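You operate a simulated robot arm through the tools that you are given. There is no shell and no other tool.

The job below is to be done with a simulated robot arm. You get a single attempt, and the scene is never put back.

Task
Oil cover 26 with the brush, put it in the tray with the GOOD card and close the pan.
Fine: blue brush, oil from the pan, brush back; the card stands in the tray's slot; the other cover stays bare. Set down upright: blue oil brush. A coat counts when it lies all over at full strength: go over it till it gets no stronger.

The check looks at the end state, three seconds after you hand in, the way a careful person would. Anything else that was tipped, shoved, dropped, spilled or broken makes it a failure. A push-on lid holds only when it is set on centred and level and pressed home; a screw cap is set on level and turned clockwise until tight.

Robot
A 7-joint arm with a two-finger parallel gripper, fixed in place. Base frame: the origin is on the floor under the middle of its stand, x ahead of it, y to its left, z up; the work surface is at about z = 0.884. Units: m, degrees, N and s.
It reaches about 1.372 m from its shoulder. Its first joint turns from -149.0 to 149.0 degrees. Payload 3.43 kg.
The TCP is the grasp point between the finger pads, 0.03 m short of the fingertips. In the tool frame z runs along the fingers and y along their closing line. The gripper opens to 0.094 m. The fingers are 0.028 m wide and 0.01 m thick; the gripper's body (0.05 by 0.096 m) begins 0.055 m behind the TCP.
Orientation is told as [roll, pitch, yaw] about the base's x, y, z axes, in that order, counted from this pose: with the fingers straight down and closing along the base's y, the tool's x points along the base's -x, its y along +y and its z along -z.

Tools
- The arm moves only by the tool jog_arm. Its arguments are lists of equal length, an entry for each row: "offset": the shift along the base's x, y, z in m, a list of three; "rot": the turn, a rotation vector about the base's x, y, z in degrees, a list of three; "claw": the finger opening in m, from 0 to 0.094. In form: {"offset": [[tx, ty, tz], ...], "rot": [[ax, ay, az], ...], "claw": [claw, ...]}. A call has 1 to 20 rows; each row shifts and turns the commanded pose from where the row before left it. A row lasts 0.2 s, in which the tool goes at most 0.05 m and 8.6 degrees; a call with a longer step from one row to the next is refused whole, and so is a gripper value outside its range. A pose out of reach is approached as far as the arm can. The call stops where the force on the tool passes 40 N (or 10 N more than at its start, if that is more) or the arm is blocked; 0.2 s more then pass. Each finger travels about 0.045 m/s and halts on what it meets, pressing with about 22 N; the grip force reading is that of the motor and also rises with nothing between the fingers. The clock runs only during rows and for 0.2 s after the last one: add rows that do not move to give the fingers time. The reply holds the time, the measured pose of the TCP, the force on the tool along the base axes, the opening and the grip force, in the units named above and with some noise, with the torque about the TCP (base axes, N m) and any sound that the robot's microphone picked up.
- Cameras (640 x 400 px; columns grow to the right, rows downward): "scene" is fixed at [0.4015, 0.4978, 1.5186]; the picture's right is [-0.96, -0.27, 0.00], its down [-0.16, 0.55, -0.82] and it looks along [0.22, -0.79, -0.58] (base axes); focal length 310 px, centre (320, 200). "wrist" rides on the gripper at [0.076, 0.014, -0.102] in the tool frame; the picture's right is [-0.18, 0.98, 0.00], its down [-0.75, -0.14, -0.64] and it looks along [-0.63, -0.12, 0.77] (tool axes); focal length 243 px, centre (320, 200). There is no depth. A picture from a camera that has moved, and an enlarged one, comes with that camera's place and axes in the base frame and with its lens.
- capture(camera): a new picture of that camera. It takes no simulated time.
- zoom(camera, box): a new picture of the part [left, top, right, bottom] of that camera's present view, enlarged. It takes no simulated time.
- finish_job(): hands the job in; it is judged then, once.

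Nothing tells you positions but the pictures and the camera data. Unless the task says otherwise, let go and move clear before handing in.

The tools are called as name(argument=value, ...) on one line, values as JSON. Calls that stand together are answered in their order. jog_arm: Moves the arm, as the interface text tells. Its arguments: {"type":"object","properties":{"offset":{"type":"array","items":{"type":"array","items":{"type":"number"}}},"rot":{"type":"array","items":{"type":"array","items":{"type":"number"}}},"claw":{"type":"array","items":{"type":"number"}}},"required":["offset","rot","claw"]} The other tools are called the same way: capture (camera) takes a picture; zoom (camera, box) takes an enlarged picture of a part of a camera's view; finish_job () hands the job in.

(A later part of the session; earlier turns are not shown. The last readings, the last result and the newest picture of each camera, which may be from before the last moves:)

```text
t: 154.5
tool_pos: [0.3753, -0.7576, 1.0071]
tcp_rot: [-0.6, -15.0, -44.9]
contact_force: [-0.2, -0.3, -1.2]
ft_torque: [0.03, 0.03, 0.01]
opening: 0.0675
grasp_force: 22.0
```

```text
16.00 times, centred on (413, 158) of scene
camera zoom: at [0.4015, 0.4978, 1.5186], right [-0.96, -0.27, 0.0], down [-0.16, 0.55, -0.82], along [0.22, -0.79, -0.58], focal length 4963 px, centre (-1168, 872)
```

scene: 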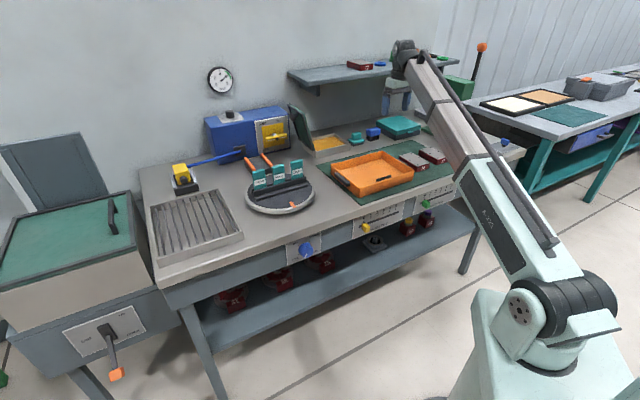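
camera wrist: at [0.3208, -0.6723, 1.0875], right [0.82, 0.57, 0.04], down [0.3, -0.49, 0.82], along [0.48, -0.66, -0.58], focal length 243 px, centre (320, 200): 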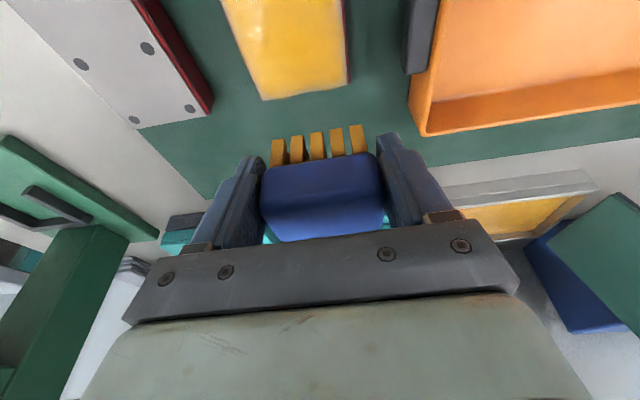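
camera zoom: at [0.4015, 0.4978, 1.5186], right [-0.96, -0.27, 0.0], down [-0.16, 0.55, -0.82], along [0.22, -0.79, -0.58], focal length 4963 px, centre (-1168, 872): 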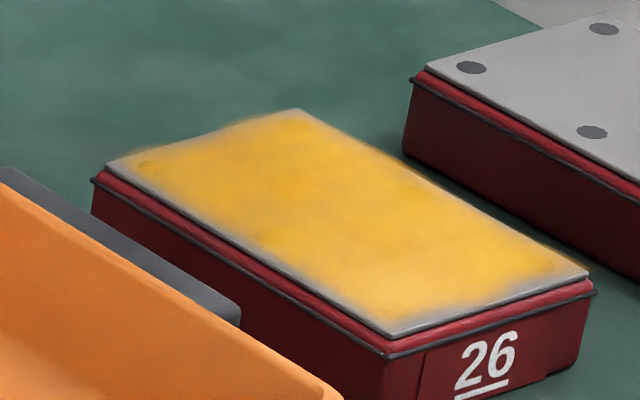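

A full pass with fresh oil changed nothing, so the coat is at full strength. I'll carry the brush back to where it stood.

jog_arm(offset=[[0, 0, 0.01], [0.02035, -0.0222, 0], [0.02035, -0.0222, 0], [0.02035, -0.0222, 0], [0.02035, -0.0222, 0], [0.02035, -0.0222, 0], [0.02035, -0.0222, 0], [0.02035, -0.0222, 0], [0.02035, -0.0222, 0], [0, 0, 0], [0, 0, -0.025], [0, 0, -0.025], [0, 0, -0.025], [0, 0, -0.006], [0, 0, 0]], rot=[[0, 0, 0], [0, 0, 0], [0, 0, 0], [0, 0, 0], [0, 0, 0], [0, 0, 0], [0, 0, 0], [0, 0, 0], [0, 0, 0], [0, 0, 0], [0, 0, 0], [0, 0, 0], [0, 0, 0], [0, 0, 0], [0, 0, 0]], claw=[0.05, 0.05, 0.05, 0.05, 0.05, 0.05, 0.05, 0.05, 0.05, 0.05, 0.05, 0.05, 0.05, 0.05, 0.05])

capture(camera="wrist")

zoom(camera="scene", box=[340, 90, 420, 150])

```text
t: 157.7
tool_pos: [0.5377, -0.9362, 0.9332]
tcp_rot: [-0.6, -15.0, -44.9]
contact_force: [0.5, -0.5, -0.4]
ft_torque: [0.0, 0.02, 0.0]
opening: 0.0676
grasp_force: 21.6
```

```text
taken
camera wrist: at [0.4781, -0.8543, 1.0138], right [0.82, 0.57, 0.04], down [0.3, -0.49, 0.82], along [0.48, -0.66, -0.58], focal length 243 px, centre (320, 200)
```

wrist: 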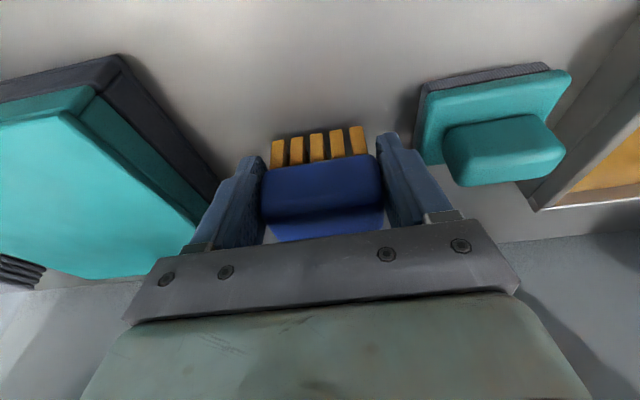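

```text
6.67 times, centred on (380, 120) of scene
camera zoom: at [0.4015, 0.4978, 1.5186], right [-0.96, -0.27, 0.0], down [-0.16, 0.55, -0.82], along [0.22, -0.79, -0.58], focal length 2068 px, centre (-80, 733)
```

zoom: 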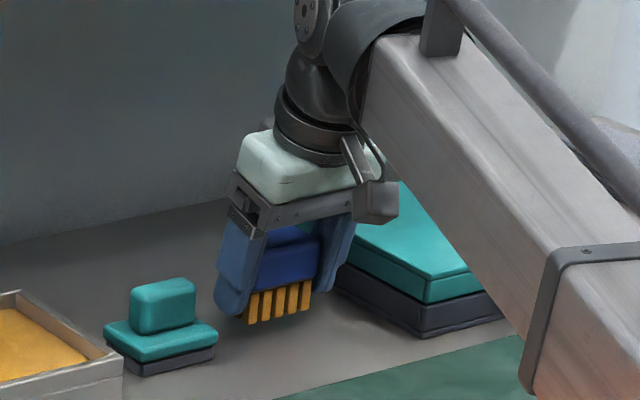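

jog_arm(offset=[[0, 0, -0.005], [0, 0, -0.004], [0, 0, -0.001], [0, 0, 0]], rot=[[0, 0, 0], [0, 0, 0], [0, 0, 0], [0, 0, 0]], claw=[0.05, 0.05, 0.05, 0.05])

jog_arm(offset=[[0, 0, -0.0015], [0, 0, 0]], rot=[[0, 0, 0], [0, 0, 0]], claw=[0.05, 0.05])

jog_arm(offset=[[0, 0, -0.0015], [0, 0, 0]], rot=[[0, 0, 0], [0, 0, 0]], claw=[0.05, 0.05])

```text
t: 158.7
tool_pos: [0.5383, -0.9354, 0.9243]
tcp_rot: [-0.7, -15.0, -44.9]
contact_force: [-0.1, -0.2, 0.4]
ft_torque: [0.01, 0.02, -0.01]
opening: 0.0676
grasp_force: 22.0
```

```text
t: 159.3
tool_pos: [0.5376, -0.9353, 0.9237]
tcp_rot: [-0.7, -14.9, -44.9]
contact_force: [-0.3, 0.0, -1.1]
ft_torque: [0.0, 0.0, 0.02]
opening: 0.0676
grasp_force: 22.2
```

```text
t: 159.9
tool_pos: [0.5378, -0.9358, 0.9225]
tcp_rot: [-0.6, -14.9, -44.9]
contact_force: [0.0, -0.2, -0.5]
ft_torque: [-0.01, 0.04, -0.02]
opening: 0.0675
grasp_force: 21.7
```

jog_arm(offset=[[0, 0, -0.0015], [0, 0, 0]], rot=[[0, 0, 0], [0, 0, 0]], claw=[0.05, 0.05])

jog_arm(offset=[[0, 0, -0.0015], [0, 0, 0]], rot=[[0, 0, 0], [0, 0, 0]], claw=[0.05, 0.05])

zoom(camera="wrist", box=[220, 100, 420, 250])

```text
t: 160.5
tool_pos: [0.5381, -0.9349, 0.9209]
tcp_rot: [-0.7, -14.9, -45.0]
contact_force: [0.3, 0.8, -0.8]
ft_torque: [0.02, 0.0, 0.01]
opening: 0.0677
grasp_force: 21.9
```

```text
t: 161.1
tool_pos: [0.5378, -0.9355, 0.9199]
tcp_rot: [-0.6, -15.0, -44.9]
contact_force: [-0.5, 0.0, 6.4]
ft_torque: [0.15, -0.1, -0.02]
opening: 0.0676
grasp_force: 22.0
```

```text
2.67 times, centred on (320, 175) of wrist
camera zoom: at [0.4781, -0.8538, 0.9986], right [0.82, 0.57, 0.04], down [0.3, -0.49, 0.82], along [0.48, -0.66, -0.58], focal length 647 px, centre (320, 267)
```

zoom: 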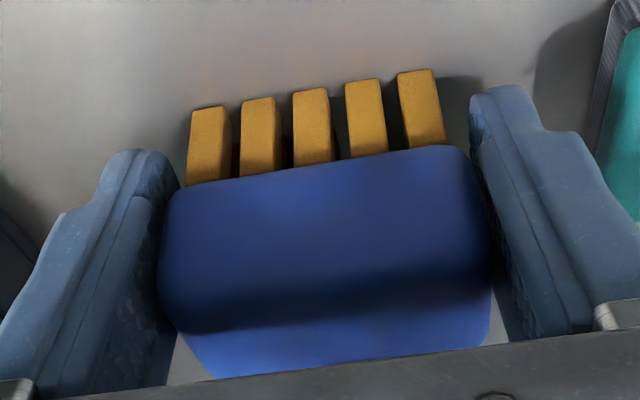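

The brush bottom touches the table at 6 N. I'll release it and lift straight up.

jog_arm(offset=[[0, 0, 0], [0, 0, 0], [0, 0, 0], [0, 0, 0]], rot=[[0, 0, 0], [0, 0, 0], [0, 0, 0], [0, 0, 0]], claw=[0.07, 0.076, 0.08, 0.08])

jog_arm(offset=[[0, 0, 0.015], [0, 0, 0.025], [0, 0, 0.03], [0, 0, 0.03], [0, 0, 0.02], [0, 0, 0]], rot=[[0, 0, 0], [0, 0, 0], [0, 0, 0], [0, 0, 0], [0, 0, 0], [0, 0, 0]], claw=[0.08, 0.08, 0.08, 0.08, 0.08, 0.08])

capture(camera="wrist")

zoom(camera="scene", box=[340, 90, 420, 150])

```text
t: 162.1
tool_pos: [0.5389, -0.9345, 0.9191]
tcp_rot: [-0.5, -14.9, -44.9]
contact_force: [-0.2, -0.7, 0.3]
ft_torque: [0.0, 0.01, -0.01]
opening: 0.0801
grasp_force: 0.0
```

```text
t: 163.5
tool_pos: [0.5374, -0.9357, 1.0386]
tcp_rot: [-0.6, -14.9, -45.0]
contact_force: [0.3, 0.7, 0.7]
ft_torque: [-0.03, 0.01, 0.02]
opening: 0.08
grasp_force: 0.0
```

```text
taken
camera wrist: at [0.4783, -0.8545, 1.1186], right [0.82, 0.57, 0.04], down [0.3, -0.49, 0.82], along [0.48, -0.66, -0.58], focal length 243 px, centre (320, 200)
```

wrist: 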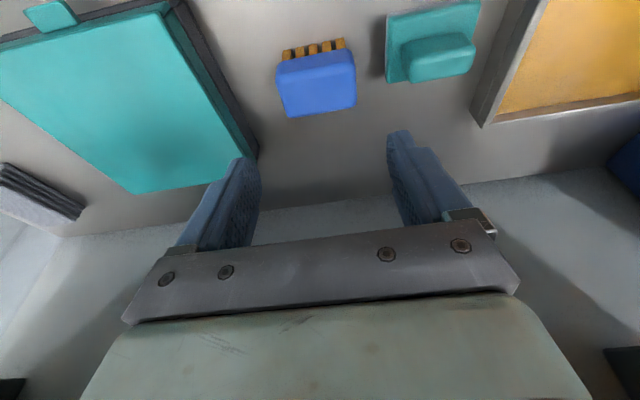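

```text
6.67 times, centred on (380, 120) of scene
camera zoom: at [0.4015, 0.4978, 1.5186], right [-0.96, -0.27, 0.0], down [-0.16, 0.55, -0.82], along [0.22, -0.79, -0.58], focal length 2068 px, centre (-80, 733)
```

zoom: 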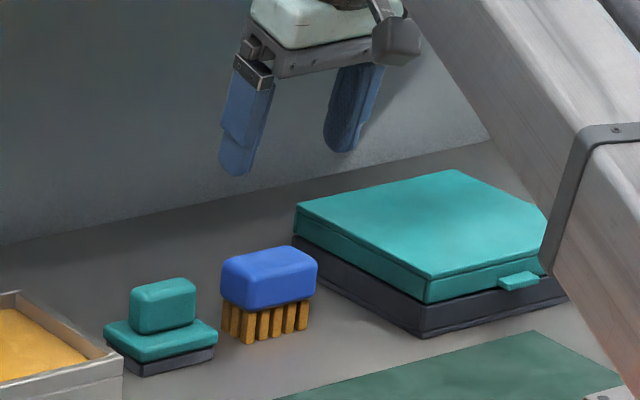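

The brush stands upright back in its spot. Next I'll look at the tray interior from above to measure where the cover and card slot go.

jog_arm(offset=[[0, 0, 0.01], [0.0134, 0.0366, 0], [0.0134, 0.0366, 0], [0.0134, 0.0366, 0], [0.0134, 0.0366, 0], [0.0134, 0.0366, 0], [0.0, 0.0366, 0], [-0.02, 0.02, 0], [-0.02, 0.02, 0], [0, 0, 0]], rot=[[0, 0, 0], [0, 0, 0], [0, 0, 0], [0, 0, 0], [0, 0, 0], [0, 0, 0], [0, 0, 0], [0, 0, 0], [0, 0, 0], [0, 0, 0]], claw=[0.08, 0.08, 0.08, 0.08, 0.08, 0.08, 0.08, 0.08, 0.08, 0.08])

capture(camera="wrist")

capture(camera="scene")

```text
t: 165.7
tool_pos: [0.5654, -0.6761, 1.0489]
tcp_rot: [-0.6, -14.9, -44.9]
contact_force: [0.3, 0.2, -0.6]
ft_torque: [-0.03, -0.02, 0.01]
opening: 0.0797
grasp_force: 0.1
```

```text
taken
camera wrist: at [0.5048, -0.5946, 1.1282], right [0.82, 0.57, 0.04], down [0.3, -0.49, 0.82], along [0.48, -0.66, -0.58], focal length 243 px, centre (320, 200)
```

wrist: 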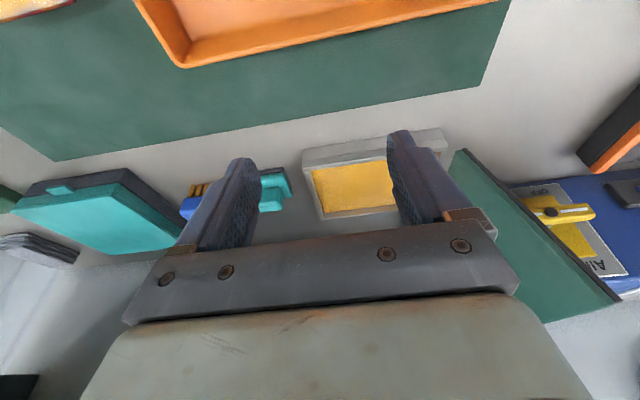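

```text
taken
```

scene: 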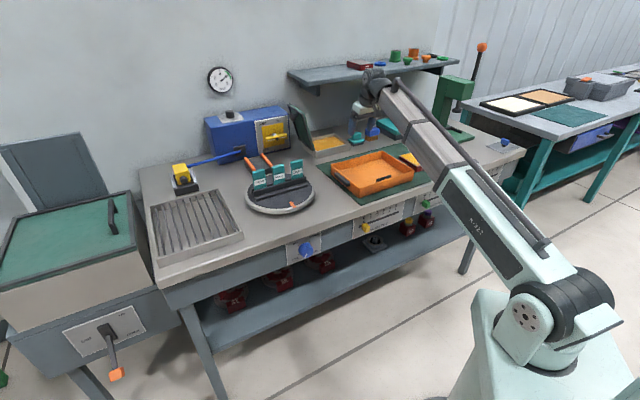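

jog_arm(offset=[[-0.0212, 0.0212, 0], [-0.0212, 0.0212, 0], [-0.0212, 0.0212, 0], [-0.0212, 0.0212, 0], [-0.0212, 0.0212, 0], [0, 0, 0]], rot=[[0, 0, 0], [0, 0, 0], [0, 0, 0], [0, 0, 0], [0, 0, 0], [0, 0, 0]], claw=[0.08, 0.08, 0.08, 0.08, 0.08, 0.08])

capture(camera="wrist")

zoom(camera="scene", box=[300, 60, 480, 200])

```text
t: 167.1
tool_pos: [0.4591, -0.569, 1.0476]
tcp_rot: [-0.6, -14.9, -44.8]
contact_force: [-0.6, 0.5, 0.5]
ft_torque: [0.02, 0.0, -0.01]
opening: 0.0803
grasp_force: 0.1
```

```text
taken
camera wrist: at [0.3993, -0.4883, 1.1271], right [0.82, 0.57, 0.04], down [0.3, -0.49, 0.82], along [0.48, -0.66, -0.58], focal length 243 px, centre (320, 200)
```

wrist: 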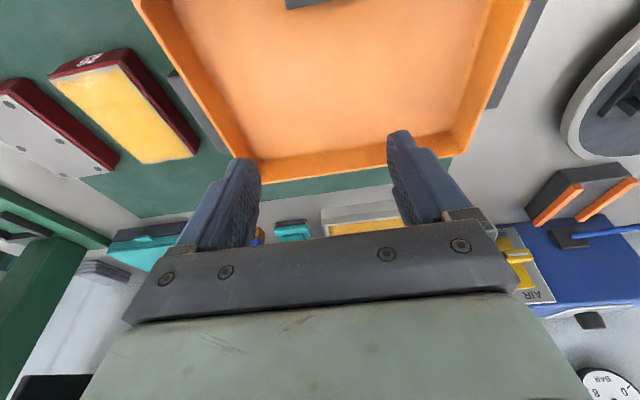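

```text
2.86 times, centred on (390, 130) of scene
camera zoom: at [0.4015, 0.4978, 1.5186], right [-0.96, -0.27, 0.0], down [-0.16, 0.55, -0.82], along [0.22, -0.79, -0.58], focal length 886 px, centre (120, 400)
```

zoom: 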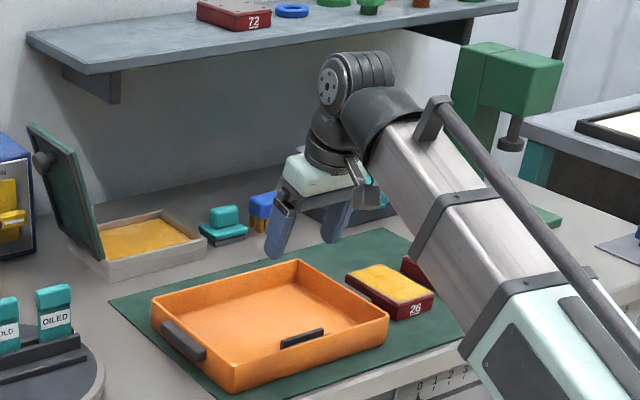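

zoom(camera="wrist", box=[120, 0, 360, 150])

zoom(camera="wrist", box=[320, 0, 560, 150])

```text
2.67 times, centred on (240, 75) of wrist
camera zoom: at [0.3993, -0.4883, 1.1271], right [0.82, 0.57, 0.04], down [0.3, -0.49, 0.82], along [0.48, -0.66, -0.58], focal length 647 px, centre (533, 533)
```

zoom: 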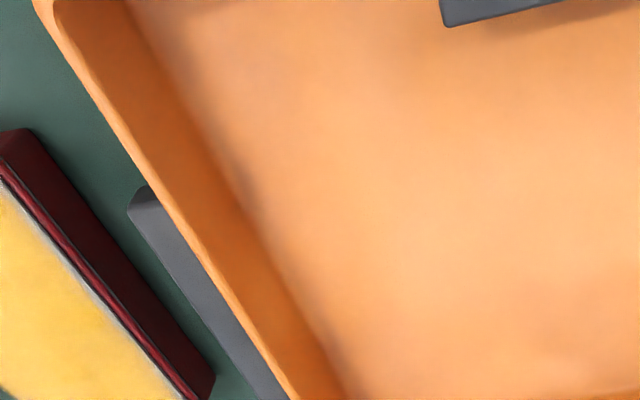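

```text
2.67 times, centred on (440, 75) of wrist
camera zoom: at [0.3993, -0.4883, 1.1271], right [0.82, 0.57, 0.04], down [0.3, -0.49, 0.82], along [0.48, -0.66, -0.58], focal length 647 px, centre (0, 533)
```

zoom: 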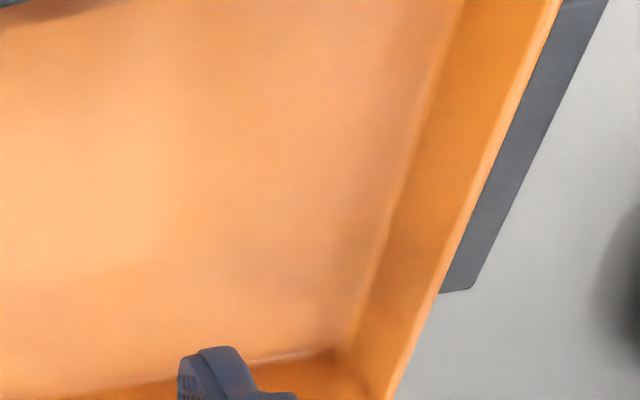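

The tray floor spans p from -0.173 to 0.072 and q from about 0.66 to 0.848, with the slot near p≈-0.07, q≈0.70. I'll put the cover at p≈0.018, q≈0.752. First I'll go back above cover 26 with the gripper open.

jog_arm(offset=[[-0.02494, -0.02932, 0], [-0.02494, -0.02932, 0], [-0.02494, -0.02932, 0], [-0.02494, -0.02932, 0], [-0.02494, -0.02932, 0], [0, 0, -0.02], [0, 0, -0.02], [0, 0, 0]], rot=[[0, 0, 0], [0, 0, 0], [0, 0, 0], [0, 0, 0], [0, 0, 0], [0, 0, 0], [0, 0, 0], [0, 0, 0]], claw=[0.09, 0.09, 0.09, 0.09, 0.09, 0.09, 0.09, 0.09])

capture(camera="wrist")

zoom(camera="scene", box=[350, 90, 470, 180])

```text
t: 168.9
tool_pos: [0.3334, -0.7159, 1.0096]
tcp_rot: [-0.6, -14.9, -44.8]
contact_force: [0.0, 0.3, -1.4]
ft_torque: [-0.01, 0.04, -0.04]
opening: 0.0901
grasp_force: 0.0
```

```text
taken
camera wrist: at [0.2748, -0.6345, 1.0877], right [0.82, 0.57, 0.04], down [0.3, -0.49, 0.82], along [0.48, -0.66, -0.58], focal length 243 px, centre (320, 200)
```

wrist: 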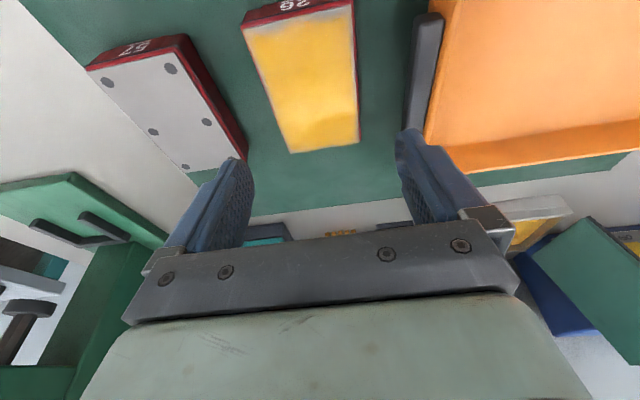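

```text
4.44 times, centred on (410, 135) of scene
camera zoom: at [0.4015, 0.4978, 1.5186], right [-0.96, -0.27, 0.0], down [-0.16, 0.55, -0.82], along [0.22, -0.79, -0.58], focal length 1379 px, centre (-80, 489)
```

zoom: 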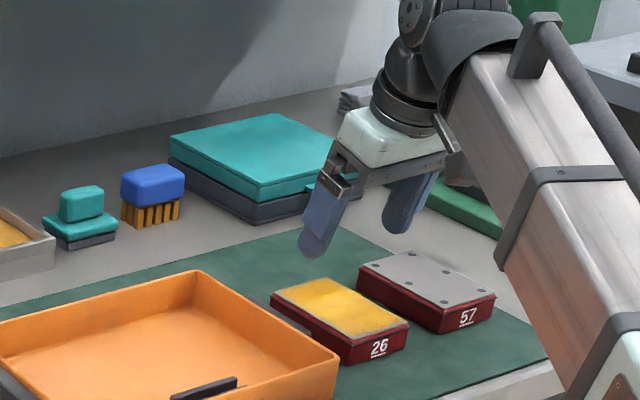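

jog_arm(offset=[[0.0008, 0.0008, -0.025], [0, 0, -0.025], [0, 0, -0.02], [0, 0, -0.012], [0, 0, -0.0045], [0, 0, 0]], rot=[[0, 0, 0], [0, 0, 0], [0, 0, 0], [0, 0, 0], [0, 0, 0], [0, 0, 0]], claw=[0.09, 0.09, 0.09, 0.09, 0.09, 0.09])

zoom(camera="scene", box=[370, 115, 450, 175])

capture(camera="wrist")

```text
t: 170.3
tool_pos: [0.3351, -0.7145, 0.9222]
tcp_rot: [-0.6, -15.0, -44.9]
contact_force: [0.2, 0.4, -0.4]
ft_torque: [-0.04, -0.04, -0.02]
opening: 0.0898
grasp_force: 0.1
```

```text
6.67 times, centred on (410, 145) of scene
camera zoom: at [0.4015, 0.4978, 1.5186], right [-0.96, -0.27, 0.0], down [-0.16, 0.55, -0.82], along [0.22, -0.79, -0.58], focal length 2068 px, centre (-280, 567)
```

zoom: 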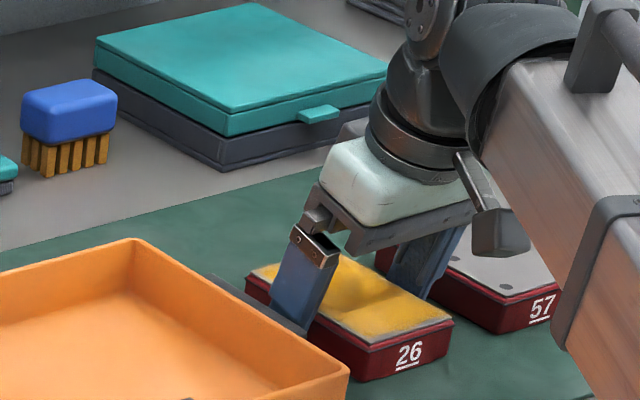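

```text
taken
camera wrist: at [0.2757, -0.6338, 1.0017], right [0.82, 0.57, 0.04], down [0.3, -0.49, 0.82], along [0.48, -0.66, -0.58], focal length 243 px, centre (320, 200)
```

wrist: 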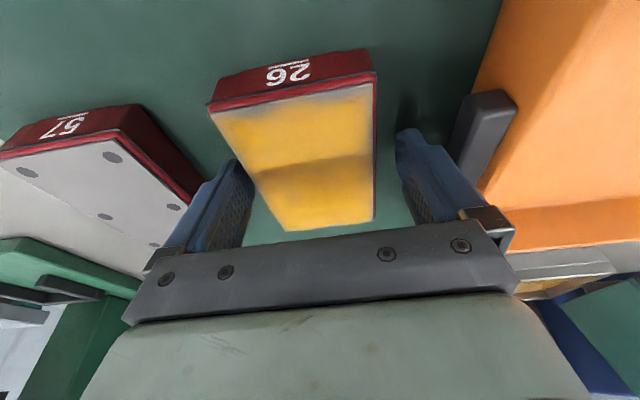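

zoom(camera="wrist", box=[200, 40, 400, 165])

zoom(camera="wrist", box=[220, 130, 400, 240])

```text
3.20 times, centred on (300, 102) of wrist
camera zoom: at [0.2757, -0.6338, 1.0017], right [0.82, 0.57, 0.04], down [0.3, -0.49, 0.82], along [0.48, -0.66, -0.58], focal length 776 px, centre (384, 512)
```

zoom: 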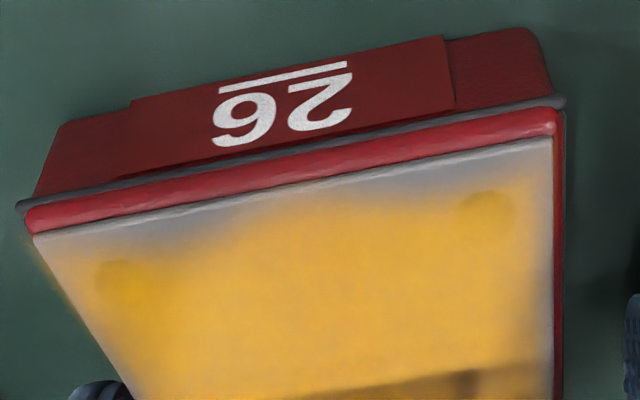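

```text
3.56 times, centred on (310, 185) of wrist
camera zoom: at [0.2757, -0.6338, 1.0017], right [0.82, 0.57, 0.04], down [0.3, -0.49, 0.82], along [0.48, -0.66, -0.58], focal length 863 px, centre (356, 253)
```

zoom: 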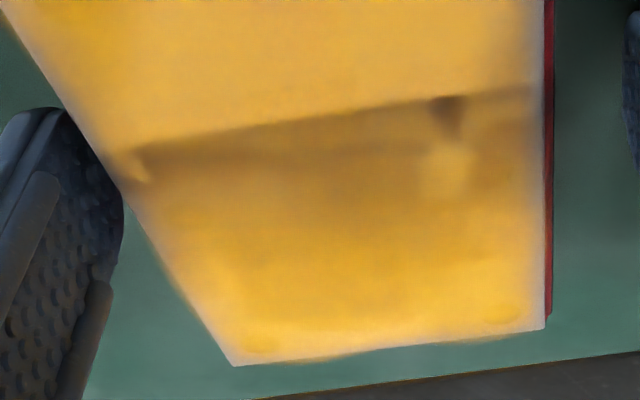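

Up close, the near edge of the cover still has an uncoated grey strip, because the brush's front row wasn't touching there. I'll lift off without disturbing the cover and fetch the brush again to finish that edge.

jog_arm(offset=[[0, 0, 0.015], [0, 0, 0.03], [0, 0, 0.03], [0, 0, 0.033], [0.02563, -0.02766, 0], [0.02563, -0.02766, 0], [0.02563, -0.02766, 0], [0.02563, -0.02766, 0], [0.02563, -0.02766, 0], [0.02563, -0.02766, 0], [0.02563, -0.02766, 0], [0.02563, -0.02766, 0], [0, 0, 0]], rot=[[0, 0, 0], [0, 0, 0], [0, 0, 0], [0, 0, 0], [0, 0, 0], [0, 0, 0], [0, 0, 0], [0, 0, 0], [0, 0, 0], [0, 0, 0], [0, 0, 0], [0, 0, 0], [0, 0, 0]], claw=[0.09, 0.09, 0.09, 0.09, 0.085, 0.08, 0.08, 0.08, 0.08, 0.08, 0.08, 0.08, 0.08])

capture(camera="wrist")

zoom(camera="wrist", box=[240, 0, 480, 150])

```text
t: 173.1
tool_pos: [0.5401, -0.9384, 1.0317]
tcp_rot: [-0.6, -15.0, -44.9]
contact_force: [0.2, -0.3, -0.2]
ft_torque: [0.02, 0.0, 0.0]
opening: 0.0803
grasp_force: 0.1
```

```text
taken
camera wrist: at [0.4801, -0.8569, 1.1112], right [0.82, 0.57, 0.04], down [0.3, -0.49, 0.82], along [0.48, -0.66, -0.58], focal length 243 px, centre (320, 200)
```

wrist: 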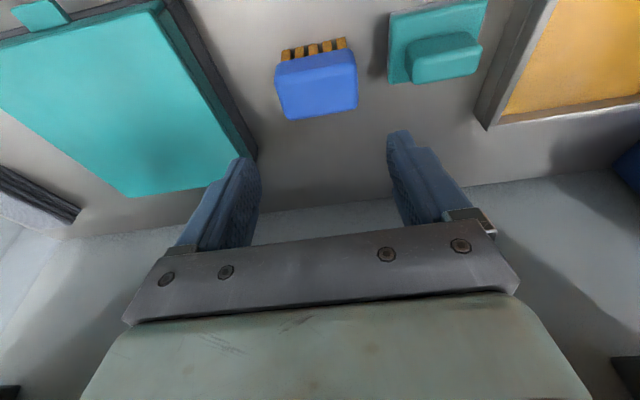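

```text
2.67 times, centred on (360, 75) of wrist
camera zoom: at [0.4801, -0.8569, 1.1112], right [0.82, 0.57, 0.04], down [0.3, -0.49, 0.82], along [0.48, -0.66, -0.58], focal length 647 px, centre (213, 533)
```

zoom: 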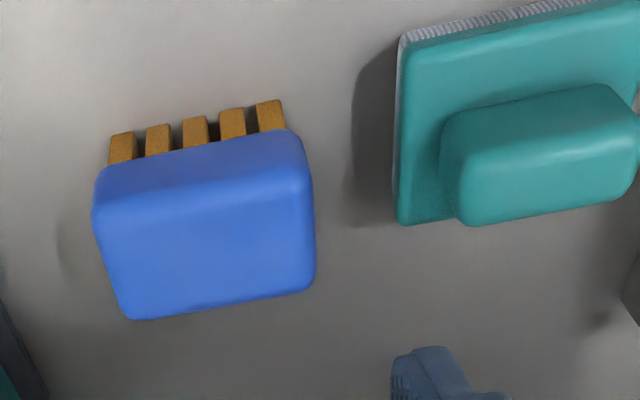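

jog_arm(offset=[[0.0035, 0.0007, -0.025], [0, 0, -0.025], [0, 0, -0.025], [0, 0, -0.02], [0, 0, -0.0107], [0, 0, 0], [0, 0, 0], [0, 0, 0], [0, 0, 0], [0, 0, 0]], rot=[[0, 0, 0], [0, 0, 0], [0, 0, 0], [0, 0, 0], [0, 0, 0], [0, 0, 0], [0, 0, 0], [0, 0, 0], [0, 0, 0], [0, 0, 0]], claw=[0.08, 0.08, 0.08, 0.08, 0.08, 0.08, 0.072, 0.064, 0.05, 0.05])

capture(camera="wrist")

```text
t: 175.3
tool_pos: [0.5442, -0.9359, 0.9241]
tcp_rot: [-0.5, -14.9, -44.9]
contact_force: [1.1, 0.8, 0.0]
ft_torque: [-0.01, -0.02, -0.01]
opening: 0.0681
grasp_force: 22.1
```

```text
taken
camera wrist: at [0.4842, -0.8555, 1.0044], right [0.82, 0.57, 0.04], down [0.3, -0.49, 0.82], along [0.48, -0.66, -0.58], focal length 243 px, centre (320, 200)
```

wrist: 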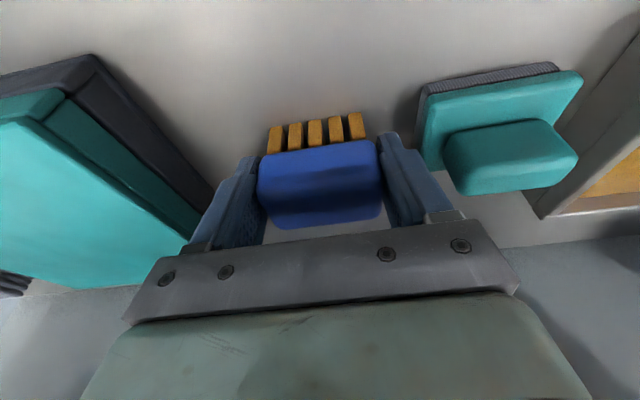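

jog_arm(offset=[[0, 0, 0.02], [0, 0, 0.03], [0, 0, 0.035], [0.0263, 0.02279, 0], [0.0263, 0.02279, 0], [0.0263, 0.02279, 0], [0.0263, 0.02279, 0], [0.0263, 0.02279, 0], [0.0263, 0.02279, 0], [0.0263, 0.02279, 0], [0, 0, 0], [0, 0, -0.02], [0, 0, -0.02], [0, 0, -0.012], [0, 0, 0]], rot=[[0, 0, 0], [0, 0, 0], [0, 0, 0], [0, 0, 0], [0, 0, 0], [0, 0, 0], [0, 0, 0], [0, 0, 0], [0, 0, 0], [0, 0, 0], [0, 0, 0], [0, 0, 0], [0, 0, 0], [0, 0, 0], [0, 0, 0]], claw=[0.05, 0.05, 0.05, 0.05, 0.05, 0.05, 0.05, 0.05, 0.05, 0.05, 0.05, 0.05, 0.05, 0.05, 0.05])

jog_arm(offset=[[0, 0, -0.003], [0, 0, -0.002], [0, 0, 0]], rot=[[0, 0, 0], [0, 0, 0], [0, 0, 0]], claw=[0.05, 0.05, 0.05])

jog_arm(offset=[[0, 0, -0.0015], [0, 0, 0]], rot=[[0, 0, 0], [0, 0, 0]], claw=[0.05, 0.05])

```text
t: 178.5
tool_pos: [0.7289, -0.7778, 0.9576]
tcp_rot: [-0.6, -15.0, -44.8]
contact_force: [0.0, -0.2, -0.5]
ft_torque: [-0.02, 0.02, -0.01]
opening: 0.0681
grasp_force: 22.4
```

```text
t: 179.3
tool_pos: [0.7286, -0.7765, 0.9514]
tcp_rot: [-0.6, -14.8, -44.8]
contact_force: [-0.2, 0.1, -0.8]
ft_torque: [0.0, 0.01, -0.03]
opening: 0.0681
grasp_force: 22.2
```

```text
t: 179.9
tool_pos: [0.7277, -0.7759, 0.9492]
tcp_rot: [-0.5, -14.9, -44.9]
contact_force: [0.3, -0.7, -0.4]
ft_torque: [0.01, 0.01, -0.01]
opening: 0.0675
grasp_force: 21.8
```

jog_arm(offset=[[0, 0, -0.0015], [0, 0, 0]], rot=[[0, 0, 0], [0, 0, 0]], claw=[0.05, 0.05])

jog_arm(offset=[[0, 0, -0.001], [0, 0, 0]], rot=[[0, 0, 0], [0, 0, 0]], claw=[0.05, 0.05])

jog_arm(offset=[[0, 0, -0.001], [0, 0, 0]], rot=[[0, 0, 0], [0, 0, 0]], claw=[0.05, 0.05])

```text
t: 180.5
tool_pos: [0.7282, -0.7762, 0.9496]
tcp_rot: [-0.6, -14.9, -44.9]
contact_force: [0.1, 0.2, -1.0]
ft_torque: [-0.01, 0.0, -0.05]
opening: 0.0678
grasp_force: 21.9
```

```text
t: 181.1
tool_pos: [0.7277, -0.7768, 0.9473]
tcp_rot: [-0.6, -14.9, -45.0]
contact_force: [0.4, -0.5, -1.1]
ft_torque: [0.01, 0.01, -0.03]
opening: 0.0679
grasp_force: 21.8
```

```text
t: 181.7
tool_pos: [0.7284, -0.7752, 0.9463]
tcp_rot: [-0.6, -14.9, -44.9]
contact_force: [0.8, -0.1, -0.9]
ft_torque: [0.01, -0.01, 0.0]
opening: 0.0679
grasp_force: 22.1
```

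jog_arm(offset=[[0, 0, -0.001], [0, 0, 0]], rot=[[0, 0, 0], [0, 0, 0]], claw=[0.05, 0.05])

jog_arm(offset=[[0, 0, -0.001], [0, 0, 0]], rot=[[0, 0, 0], [0, 0, 0]], claw=[0.05, 0.05])

jog_arm(offset=[[0, 0, -0.001], [0, 0, 0]], rot=[[0, 0, 0], [0, 0, 0]], claw=[0.05, 0.05])

```text
t: 182.3
tool_pos: [0.729, -0.7784, 0.9466]
tcp_rot: [-0.6, -15.1, -44.9]
contact_force: [0.4, 0.5, 6.1]
ft_torque: [0.13, -0.1, 0.04]
opening: 0.068
grasp_force: 21.8
```

```text
t: 182.9
tool_pos: [0.7278, -0.7777, 0.9462]
tcp_rot: [-0.6, -15.0, -44.9]
contact_force: [0.4, -0.2, 15.3]
ft_torque: [0.2, -0.13, 0.0]
opening: 0.068
grasp_force: 22.1
```

```text
t: 183.5
tool_pos: [0.7281, -0.776, 0.9455]
tcp_rot: [-0.6, -15.0, -44.8]
contact_force: [-0.3, -0.2, 18.9]
ft_torque: [0.03, -0.08, 0.01]
opening: 0.0681
grasp_force: 22.1
```

jog_arm(offset=[[0, 0, 0.01], [0, 0, 0.025], [0, 0, 0.03], [0, 0, 0.025], [0, 0, 0], [-0.02927, 0.00744, 0], [-0.02927, 0.00744, 0], [-0.02927, 0.00744, 0], [-0.02927, 0.00744, 0], [-0.02927, 0.00744, 0], [-0.02927, 0.00744, 0], [-0.02927, 0.00744, 0], [-0.02927, 0.00744, 0], [-0.02927, 0.00744, 0], [-0.02927, 0.00744, 0], [-0.02927, 0.00744, 0], [-0.02927, 0.00744, 0], [-0.02927, 0.00744, 0], [-0.02927, 0.00744, 0], [0, 0, 0]], rot=[[0, 0, 0], [0, 0, 0], [0, 0, 0], [0, 0, 0], [0, 0, 0], [0, 0, 0], [0, 0, 0], [0, 0, 0], [0, 0, 0], [0, 0, 0], [0, 0, 0], [0, 0, 0], [0, 0, 0], [0, 0, 0], [0, 0, 0], [0, 0, 0], [0, 0, 0], [0, 0, 0], [0, 0, 0], [0, 0, 0]], claw=[0.05, 0.05, 0.05, 0.05, 0.05, 0.05, 0.05, 0.05, 0.05, 0.05, 0.05, 0.05, 0.05, 0.05, 0.05, 0.05, 0.05, 0.05, 0.05, 0.05])

jog_arm(offset=[[0, 0, -0.02], [0, 0, -0.02], [0, 0, -0.02], [0, 0, -0.012], [0, 0, 0]], rot=[[0, 0, 0], [0, 0, 0], [0, 0, 0], [0, 0, 0], [0, 0, 0]], claw=[0.05, 0.05, 0.05, 0.05, 0.05])

capture(camera="wrist")

zoom(camera="scene", box=[370, 125, 430, 170])

```text
t: 187.7
tool_pos: [0.3169, -0.672, 1.0346]
tcp_rot: [-0.7, -14.8, -44.8]
contact_force: [-0.5, 0.1, -1.9]
ft_torque: [-0.01, -0.01, 0.03]
opening: 0.0678
grasp_force: 22.6
```

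```text
t: 188.9
tool_pos: [0.3179, -0.6717, 0.9624]
tcp_rot: [-0.6, -15.0, -44.8]
contact_force: [-0.5, -0.4, -0.6]
ft_torque: [0.01, 0.01, 0.0]
opening: 0.0678
grasp_force: 21.9
```

```text
taken
camera wrist: at [0.2578, -0.5916, 1.0421], right [0.82, 0.57, 0.04], down [0.3, -0.49, 0.82], along [0.48, -0.66, -0.58], focal length 243 px, centre (320, 200)
```

wrist: 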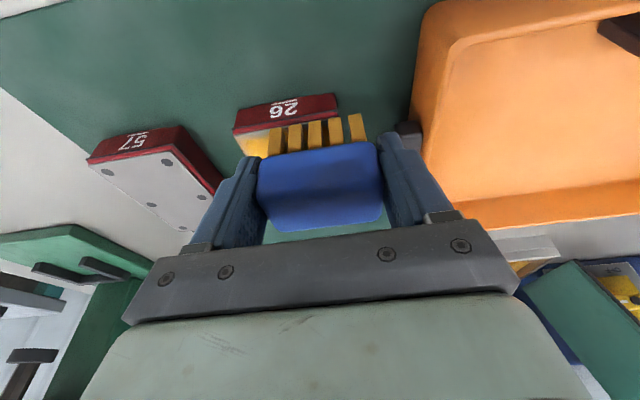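

```text
8.89 times, centred on (400, 148) of scene
camera zoom: at [0.4015, 0.4978, 1.5186], right [-0.96, -0.27, 0.0], down [-0.16, 0.55, -0.82], along [0.22, -0.79, -0.58], focal length 2757 px, centre (-391, 667)
```

zoom: 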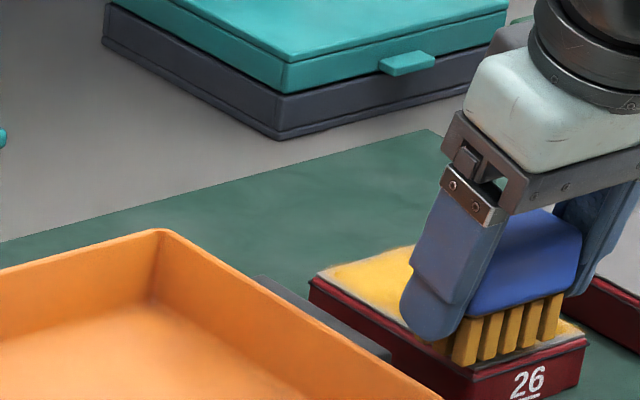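

jog_arm(offset=[[0, 0, -0.003], [0, 0, 0]], rot=[[0, 0, 0], [0, 0, 0]], claw=[0.05, 0.05])

jog_arm(offset=[[0, 0, -0.0015], [0, 0, 0]], rot=[[0, 0, 0], [0, 0, 0]], claw=[0.05, 0.05])

jog_arm(offset=[[0, 0, -0.001], [0, 0, 0]], rot=[[0, 0, 0], [0, 0, 0]], claw=[0.05, 0.05])

```text
t: 189.5
tool_pos: [0.317, -0.6725, 0.96]
tcp_rot: [-0.6, -15.1, -44.9]
contact_force: [-0.4, 0.1, -1.1]
ft_torque: [-0.01, 0.01, -0.01]
opening: 0.0681
grasp_force: 21.9
```

```text
t: 190.1
tool_pos: [0.3167, -0.6734, 0.9574]
tcp_rot: [-0.6, -14.9, -44.9]
contact_force: [0.4, 0.8, -0.1]
ft_torque: [-0.01, -0.01, 0.01]
opening: 0.0678
grasp_force: 22.2
```

```text
t: 190.7
tool_pos: [0.3171, -0.6734, 0.9577]
tcp_rot: [-0.6, -14.9, -45.0]
contact_force: [0.4, -0.1, -0.3]
ft_torque: [0.02, 0.01, -0.03]
opening: 0.0677
grasp_force: 21.9
```

jog_arm(offset=[[0, 0, -0.001], [0, 0, 0]], rot=[[0, 0, 0], [0, 0, 0]], claw=[0.05, 0.05])

jog_arm(offset=[[0, 0, -0.001], [0, 0, 0]], rot=[[0, 0, 0], [0, 0, 0]], claw=[0.05, 0.05])

```text
t: 191.3
tool_pos: [0.3181, -0.6719, 0.9565]
tcp_rot: [-0.7, -14.9, -44.9]
contact_force: [0.3, 0.0, -0.6]
ft_torque: [0.03, -0.02, -0.02]
opening: 0.0678
grasp_force: 22.2
```

```text
t: 191.9
tool_pos: [0.3173, -0.6725, 0.9564]
tcp_rot: [-0.7, -14.9, -45.0]
contact_force: [0.9, 0.8, 6.0]
ft_torque: [0.05, -0.12, 0.01]
opening: 0.068
grasp_force: 21.4
```

jog_arm(offset=[[-0.0057, -0.0057, 0], [-0.0057, -0.0057, 0], [-0.0057, -0.0057, 0], [-0.0057, -0.0057, 0], [-0.0057, -0.0057, 0], [-0.0057, -0.0057, 0], [-0.0057, 0.0057, 0], [0.0057, 0.0057, 0], [0.0057, 0.0057, 0], [0.0057, 0.0057, 0], [0.0057, 0.0057, 0], [0.0057, 0.0057, 0], [0.0057, 0.0057, 0], [0, 0, 0]], rot=[[0, 0, 0], [0, 0, 0], [0, 0, 0], [0, 0, 0], [0, 0, 0], [0, 0, 0], [0, 0, 0], [0, 0, 0], [0, 0, 0], [0, 0, 0], [0, 0, 0], [0, 0, 0], [0, 0, 0], [0, 0, 0]], claw=[0.05, 0.05, 0.05, 0.05, 0.05, 0.05, 0.05, 0.05, 0.05, 0.05, 0.05, 0.05, 0.05, 0.05])

jog_arm(offset=[[-0.005, 0.005, 0], [-0.0057, -0.0057, 0], [-0.0057, -0.0057, 0], [-0.0057, -0.0057, 0], [-0.0057, -0.0057, 0], [-0.0057, -0.0057, 0], [-0.0057, -0.0057, 0], [0.0057, 0.0057, 0], [0.0057, 0.0057, 0], [0.0057, 0.0057, 0], [0.0057, 0.0057, 0], [0.0057, 0.0057, 0], [0.0057, 0.0057, 0], [0, 0, 0]], rot=[[0, 0, 0], [0, 0, 0], [0, 0, 0], [0, 0, 0], [0, 0, 0], [0, 0, 0], [0, 0, 0], [0, 0, 0], [0, 0, 0], [0, 0, 0], [0, 0, 0], [0, 0, 0], [0, 0, 0], [0, 0, 0]], claw=[0.05, 0.05, 0.05, 0.05, 0.05, 0.05, 0.05, 0.05, 0.05, 0.05, 0.05, 0.05, 0.05, 0.05])

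zoom(camera="scene", box=[390, 135, 430, 165])

capture(camera="wrist")

```text
t: 194.9
tool_pos: [0.3113, -0.6669, 0.9548]
tcp_rot: [-0.5, -15.0, -44.9]
contact_force: [-3.5, -4.1, 16.6]
ft_torque: [-0.16, -0.1, -0.07]
opening: 0.068
grasp_force: 22.0
```

```text
t: 197.9
tool_pos: [0.3073, -0.662, 0.9545]
tcp_rot: [-0.6, -14.9, -44.9]
contact_force: [-0.7, -0.4, -0.9]
ft_torque: [-0.03, 0.01, 0.0]
opening: 0.0677
grasp_force: 22.0
```

```text
13.33 times, centred on (410, 150) of scene
camera zoom: at [0.4015, 0.4978, 1.5186], right [-0.96, -0.27, 0.0], down [-0.16, 0.55, -0.82], along [0.22, -0.79, -0.58], focal length 4136 px, centre (-880, 867)
```

zoom: 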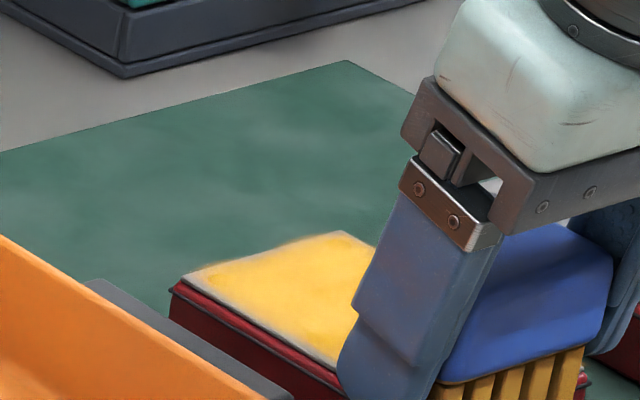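

```text
taken
camera wrist: at [0.2472, -0.5812, 1.0346], right [0.82, 0.57, 0.04], down [0.3, -0.49, 0.82], along [0.48, -0.66, -0.58], focal length 243 px, centre (320, 200)
```

wrist: 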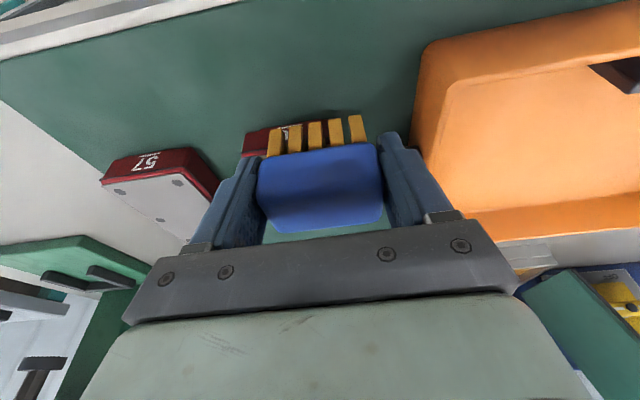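

jog_arm(offset=[[0, 0, 0.03], [0.01, -0.03, 0.02], [0.02, -0.04, 0.01], [0.025, -0.025, 0], [0.01, -0.01, 0], [0, 0, 0]], rot=[[0, 0, 0], [0, 0, 0], [0, 0, 0], [0, 0, 0], [0, 0, 0], [0, 0, 0]], claw=[0.05, 0.05, 0.05, 0.05, 0.05, 0.05])

capture(camera="wrist")

zoom(camera="scene", box=[398, 148, 428, 168])

```text
t: 199.3
tool_pos: [0.3732, -0.769, 1.0151]
tcp_rot: [-0.6, -14.9, -44.8]
contact_force: [0.4, 0.0, -0.4]
ft_torque: [-0.01, -0.02, 0.02]
opening: 0.068
grasp_force: 22.1
```

```text
taken
camera wrist: at [0.3125, -0.6866, 1.0945], right [0.82, 0.57, 0.04], down [0.3, -0.49, 0.82], along [0.48, -0.66, -0.58], focal length 243 px, centre (320, 200)
```

wrist: 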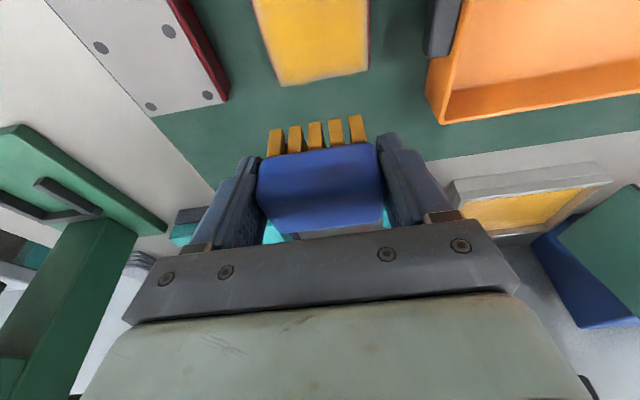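

```text
16.00 times, centred on (413, 158) of scene
camera zoom: at [0.4015, 0.4978, 1.5186], right [-0.96, -0.27, 0.0], down [-0.16, 0.55, -0.82], along [0.22, -0.79, -0.58], focal length 4963 px, centre (-1168, 872)
```

zoom: 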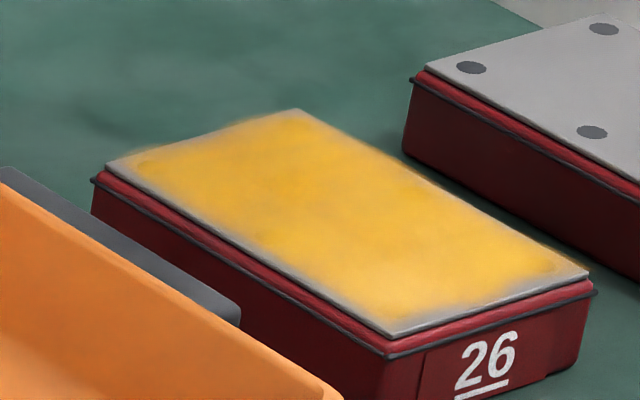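

jog_arm(offset=[[-0.02, 0.03, 0], [-0.015, 0.02, -0.01], [0, 0, 0]], rot=[[0, 0, 0], [0, 0, 0], [0, 0, 0]], claw=[0.05, 0.05, 0.05])

zoom(camera="wrist", box=[200, 0, 440, 150])

```text
t: 200.1
tool_pos: [0.3375, -0.7171, 1.0048]
tcp_rot: [-0.6, -15.0, -44.8]
contact_force: [0.4, -0.5, -0.9]
ft_torque: [0.0, 0.02, -0.01]
opening: 0.0678
grasp_force: 21.8
```

```text
2.67 times, centred on (320, 75) of wrist
camera zoom: at [0.2779, -0.6362, 1.0847], right [0.82, 0.57, 0.04], down [0.3, -0.49, 0.82], along [0.48, -0.66, -0.58], focal length 647 px, centre (320, 533)
```

zoom: 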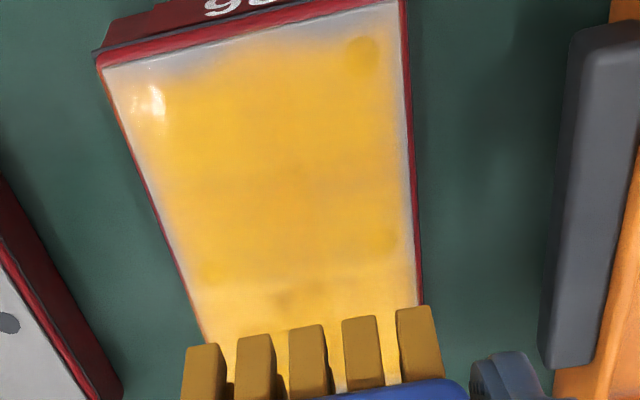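

jog_arm(offset=[[-0.012, 0.012, -0.005], [0, 0, 0]], rot=[[0, 0, 0], [0, 0, 0]], claw=[0.05, 0.05])

zoom(camera="wrist", box=[230, 0, 390, 100])

```text
t: 200.7
tool_pos: [0.3248, -0.7053, 0.9994]
tcp_rot: [-0.7, -15.0, -44.8]
contact_force: [-0.1, 0.0, -0.9]
ft_torque: [-0.01, -0.01, 0.03]
opening: 0.0677
grasp_force: 21.7
```

```text
4.00 times, centred on (310, 50) of wrist
camera zoom: at [0.2655, -0.6245, 1.08], right [0.82, 0.57, 0.04], down [0.3, -0.49, 0.82], along [0.48, -0.66, -0.58], focal length 970 px, centre (360, 800)
```

zoom: 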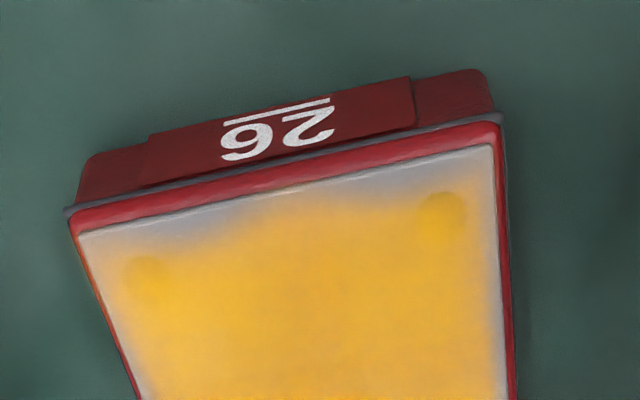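

The near strip is still bare, so the bristle footprint sits further toward the wall than I assumed. I'll bring the brush nearer so its rear bristles cross the near edge, and find contact there.

jog_arm(offset=[[-0.0154, 0.0154, 0], [-0.0153, 0.0153, -0.02], [0, 0, -0.02], [0, 0, -0.003], [0, 0, 0]], rot=[[0, 0, 0], [0, 0, 0], [0, 0, 0], [0, 0, 0], [0, 0, 0]], claw=[0.05, 0.05, 0.05, 0.05, 0.05])

zoom(camera="wrist", box=[220, 60, 420, 185])

zoom(camera="scene", box=[390, 130, 440, 168])

```text
t: 201.9
tool_pos: [0.2955, -0.6743, 0.9562]
tcp_rot: [-0.6, -15.0, -44.9]
contact_force: [0.5, 0.5, -1.3]
ft_torque: [0.0, 0.02, 0.02]
opening: 0.068
grasp_force: 21.8
```

```text
3.20 times, centred on (320, 122) of wrist
camera zoom: at [0.2348, -0.593, 1.0365], right [0.82, 0.57, 0.04], down [0.3, -0.49, 0.82], along [0.48, -0.66, -0.58], focal length 776 px, centre (320, 448)
```

zoom: 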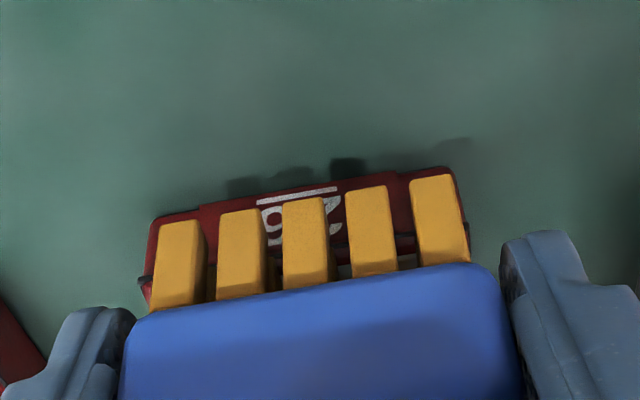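

```text
10.53 times, centred on (415, 149) of scene
camera zoom: at [0.4015, 0.4978, 1.5186], right [-0.96, -0.27, 0.0], down [-0.16, 0.55, -0.82], along [0.22, -0.79, -0.58], focal length 3265 px, centre (-680, 737)
```

zoom: 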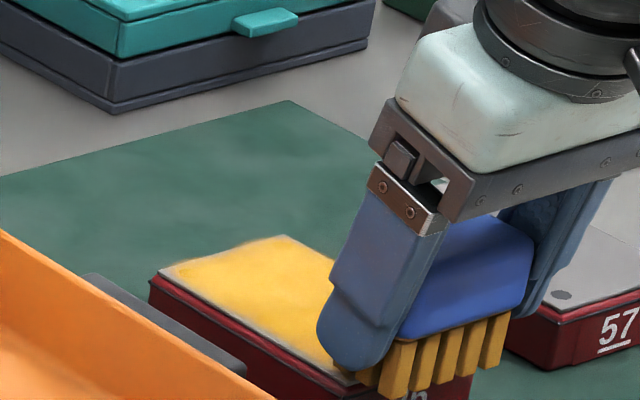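

jog_arm(offset=[[0, 0, -0.0015], [0, 0, 0]], rot=[[0, 0, 0], [0, 0, 0]], claw=[0.05, 0.05])

jog_arm(offset=[[0, 0, -0.001], [0, 0, 0]], rot=[[0, 0, 0], [0, 0, 0]], claw=[0.05, 0.05])

jog_arm(offset=[[0, 0, -0.001], [0, 0, 0]], rot=[[0, 0, 0], [0, 0, 0]], claw=[0.05, 0.05])

```text
t: 202.5
tool_pos: [0.2949, -0.6741, 0.9548]
tcp_rot: [-0.6, -14.9, -44.9]
contact_force: [0.3, 0.0, -0.5]
ft_torque: [0.05, 0.01, 0.01]
opening: 0.0679
grasp_force: 22.6
```

```text
t: 203.1
tool_pos: [0.295, -0.6742, 0.9548]
tcp_rot: [-0.7, -15.0, -44.9]
contact_force: [0.4, 1.1, 9.3]
ft_torque: [0.15, -0.28, 0.03]
opening: 0.0678
grasp_force: 21.8
```

```text
t: 203.7
tool_pos: [0.2944, -0.6745, 0.9541]
tcp_rot: [-0.5, -15.0, -44.9]
contact_force: [-0.3, 0.3, 17.7]
ft_torque: [-0.06, -0.19, -0.01]
opening: 0.0681
grasp_force: 22.6
```

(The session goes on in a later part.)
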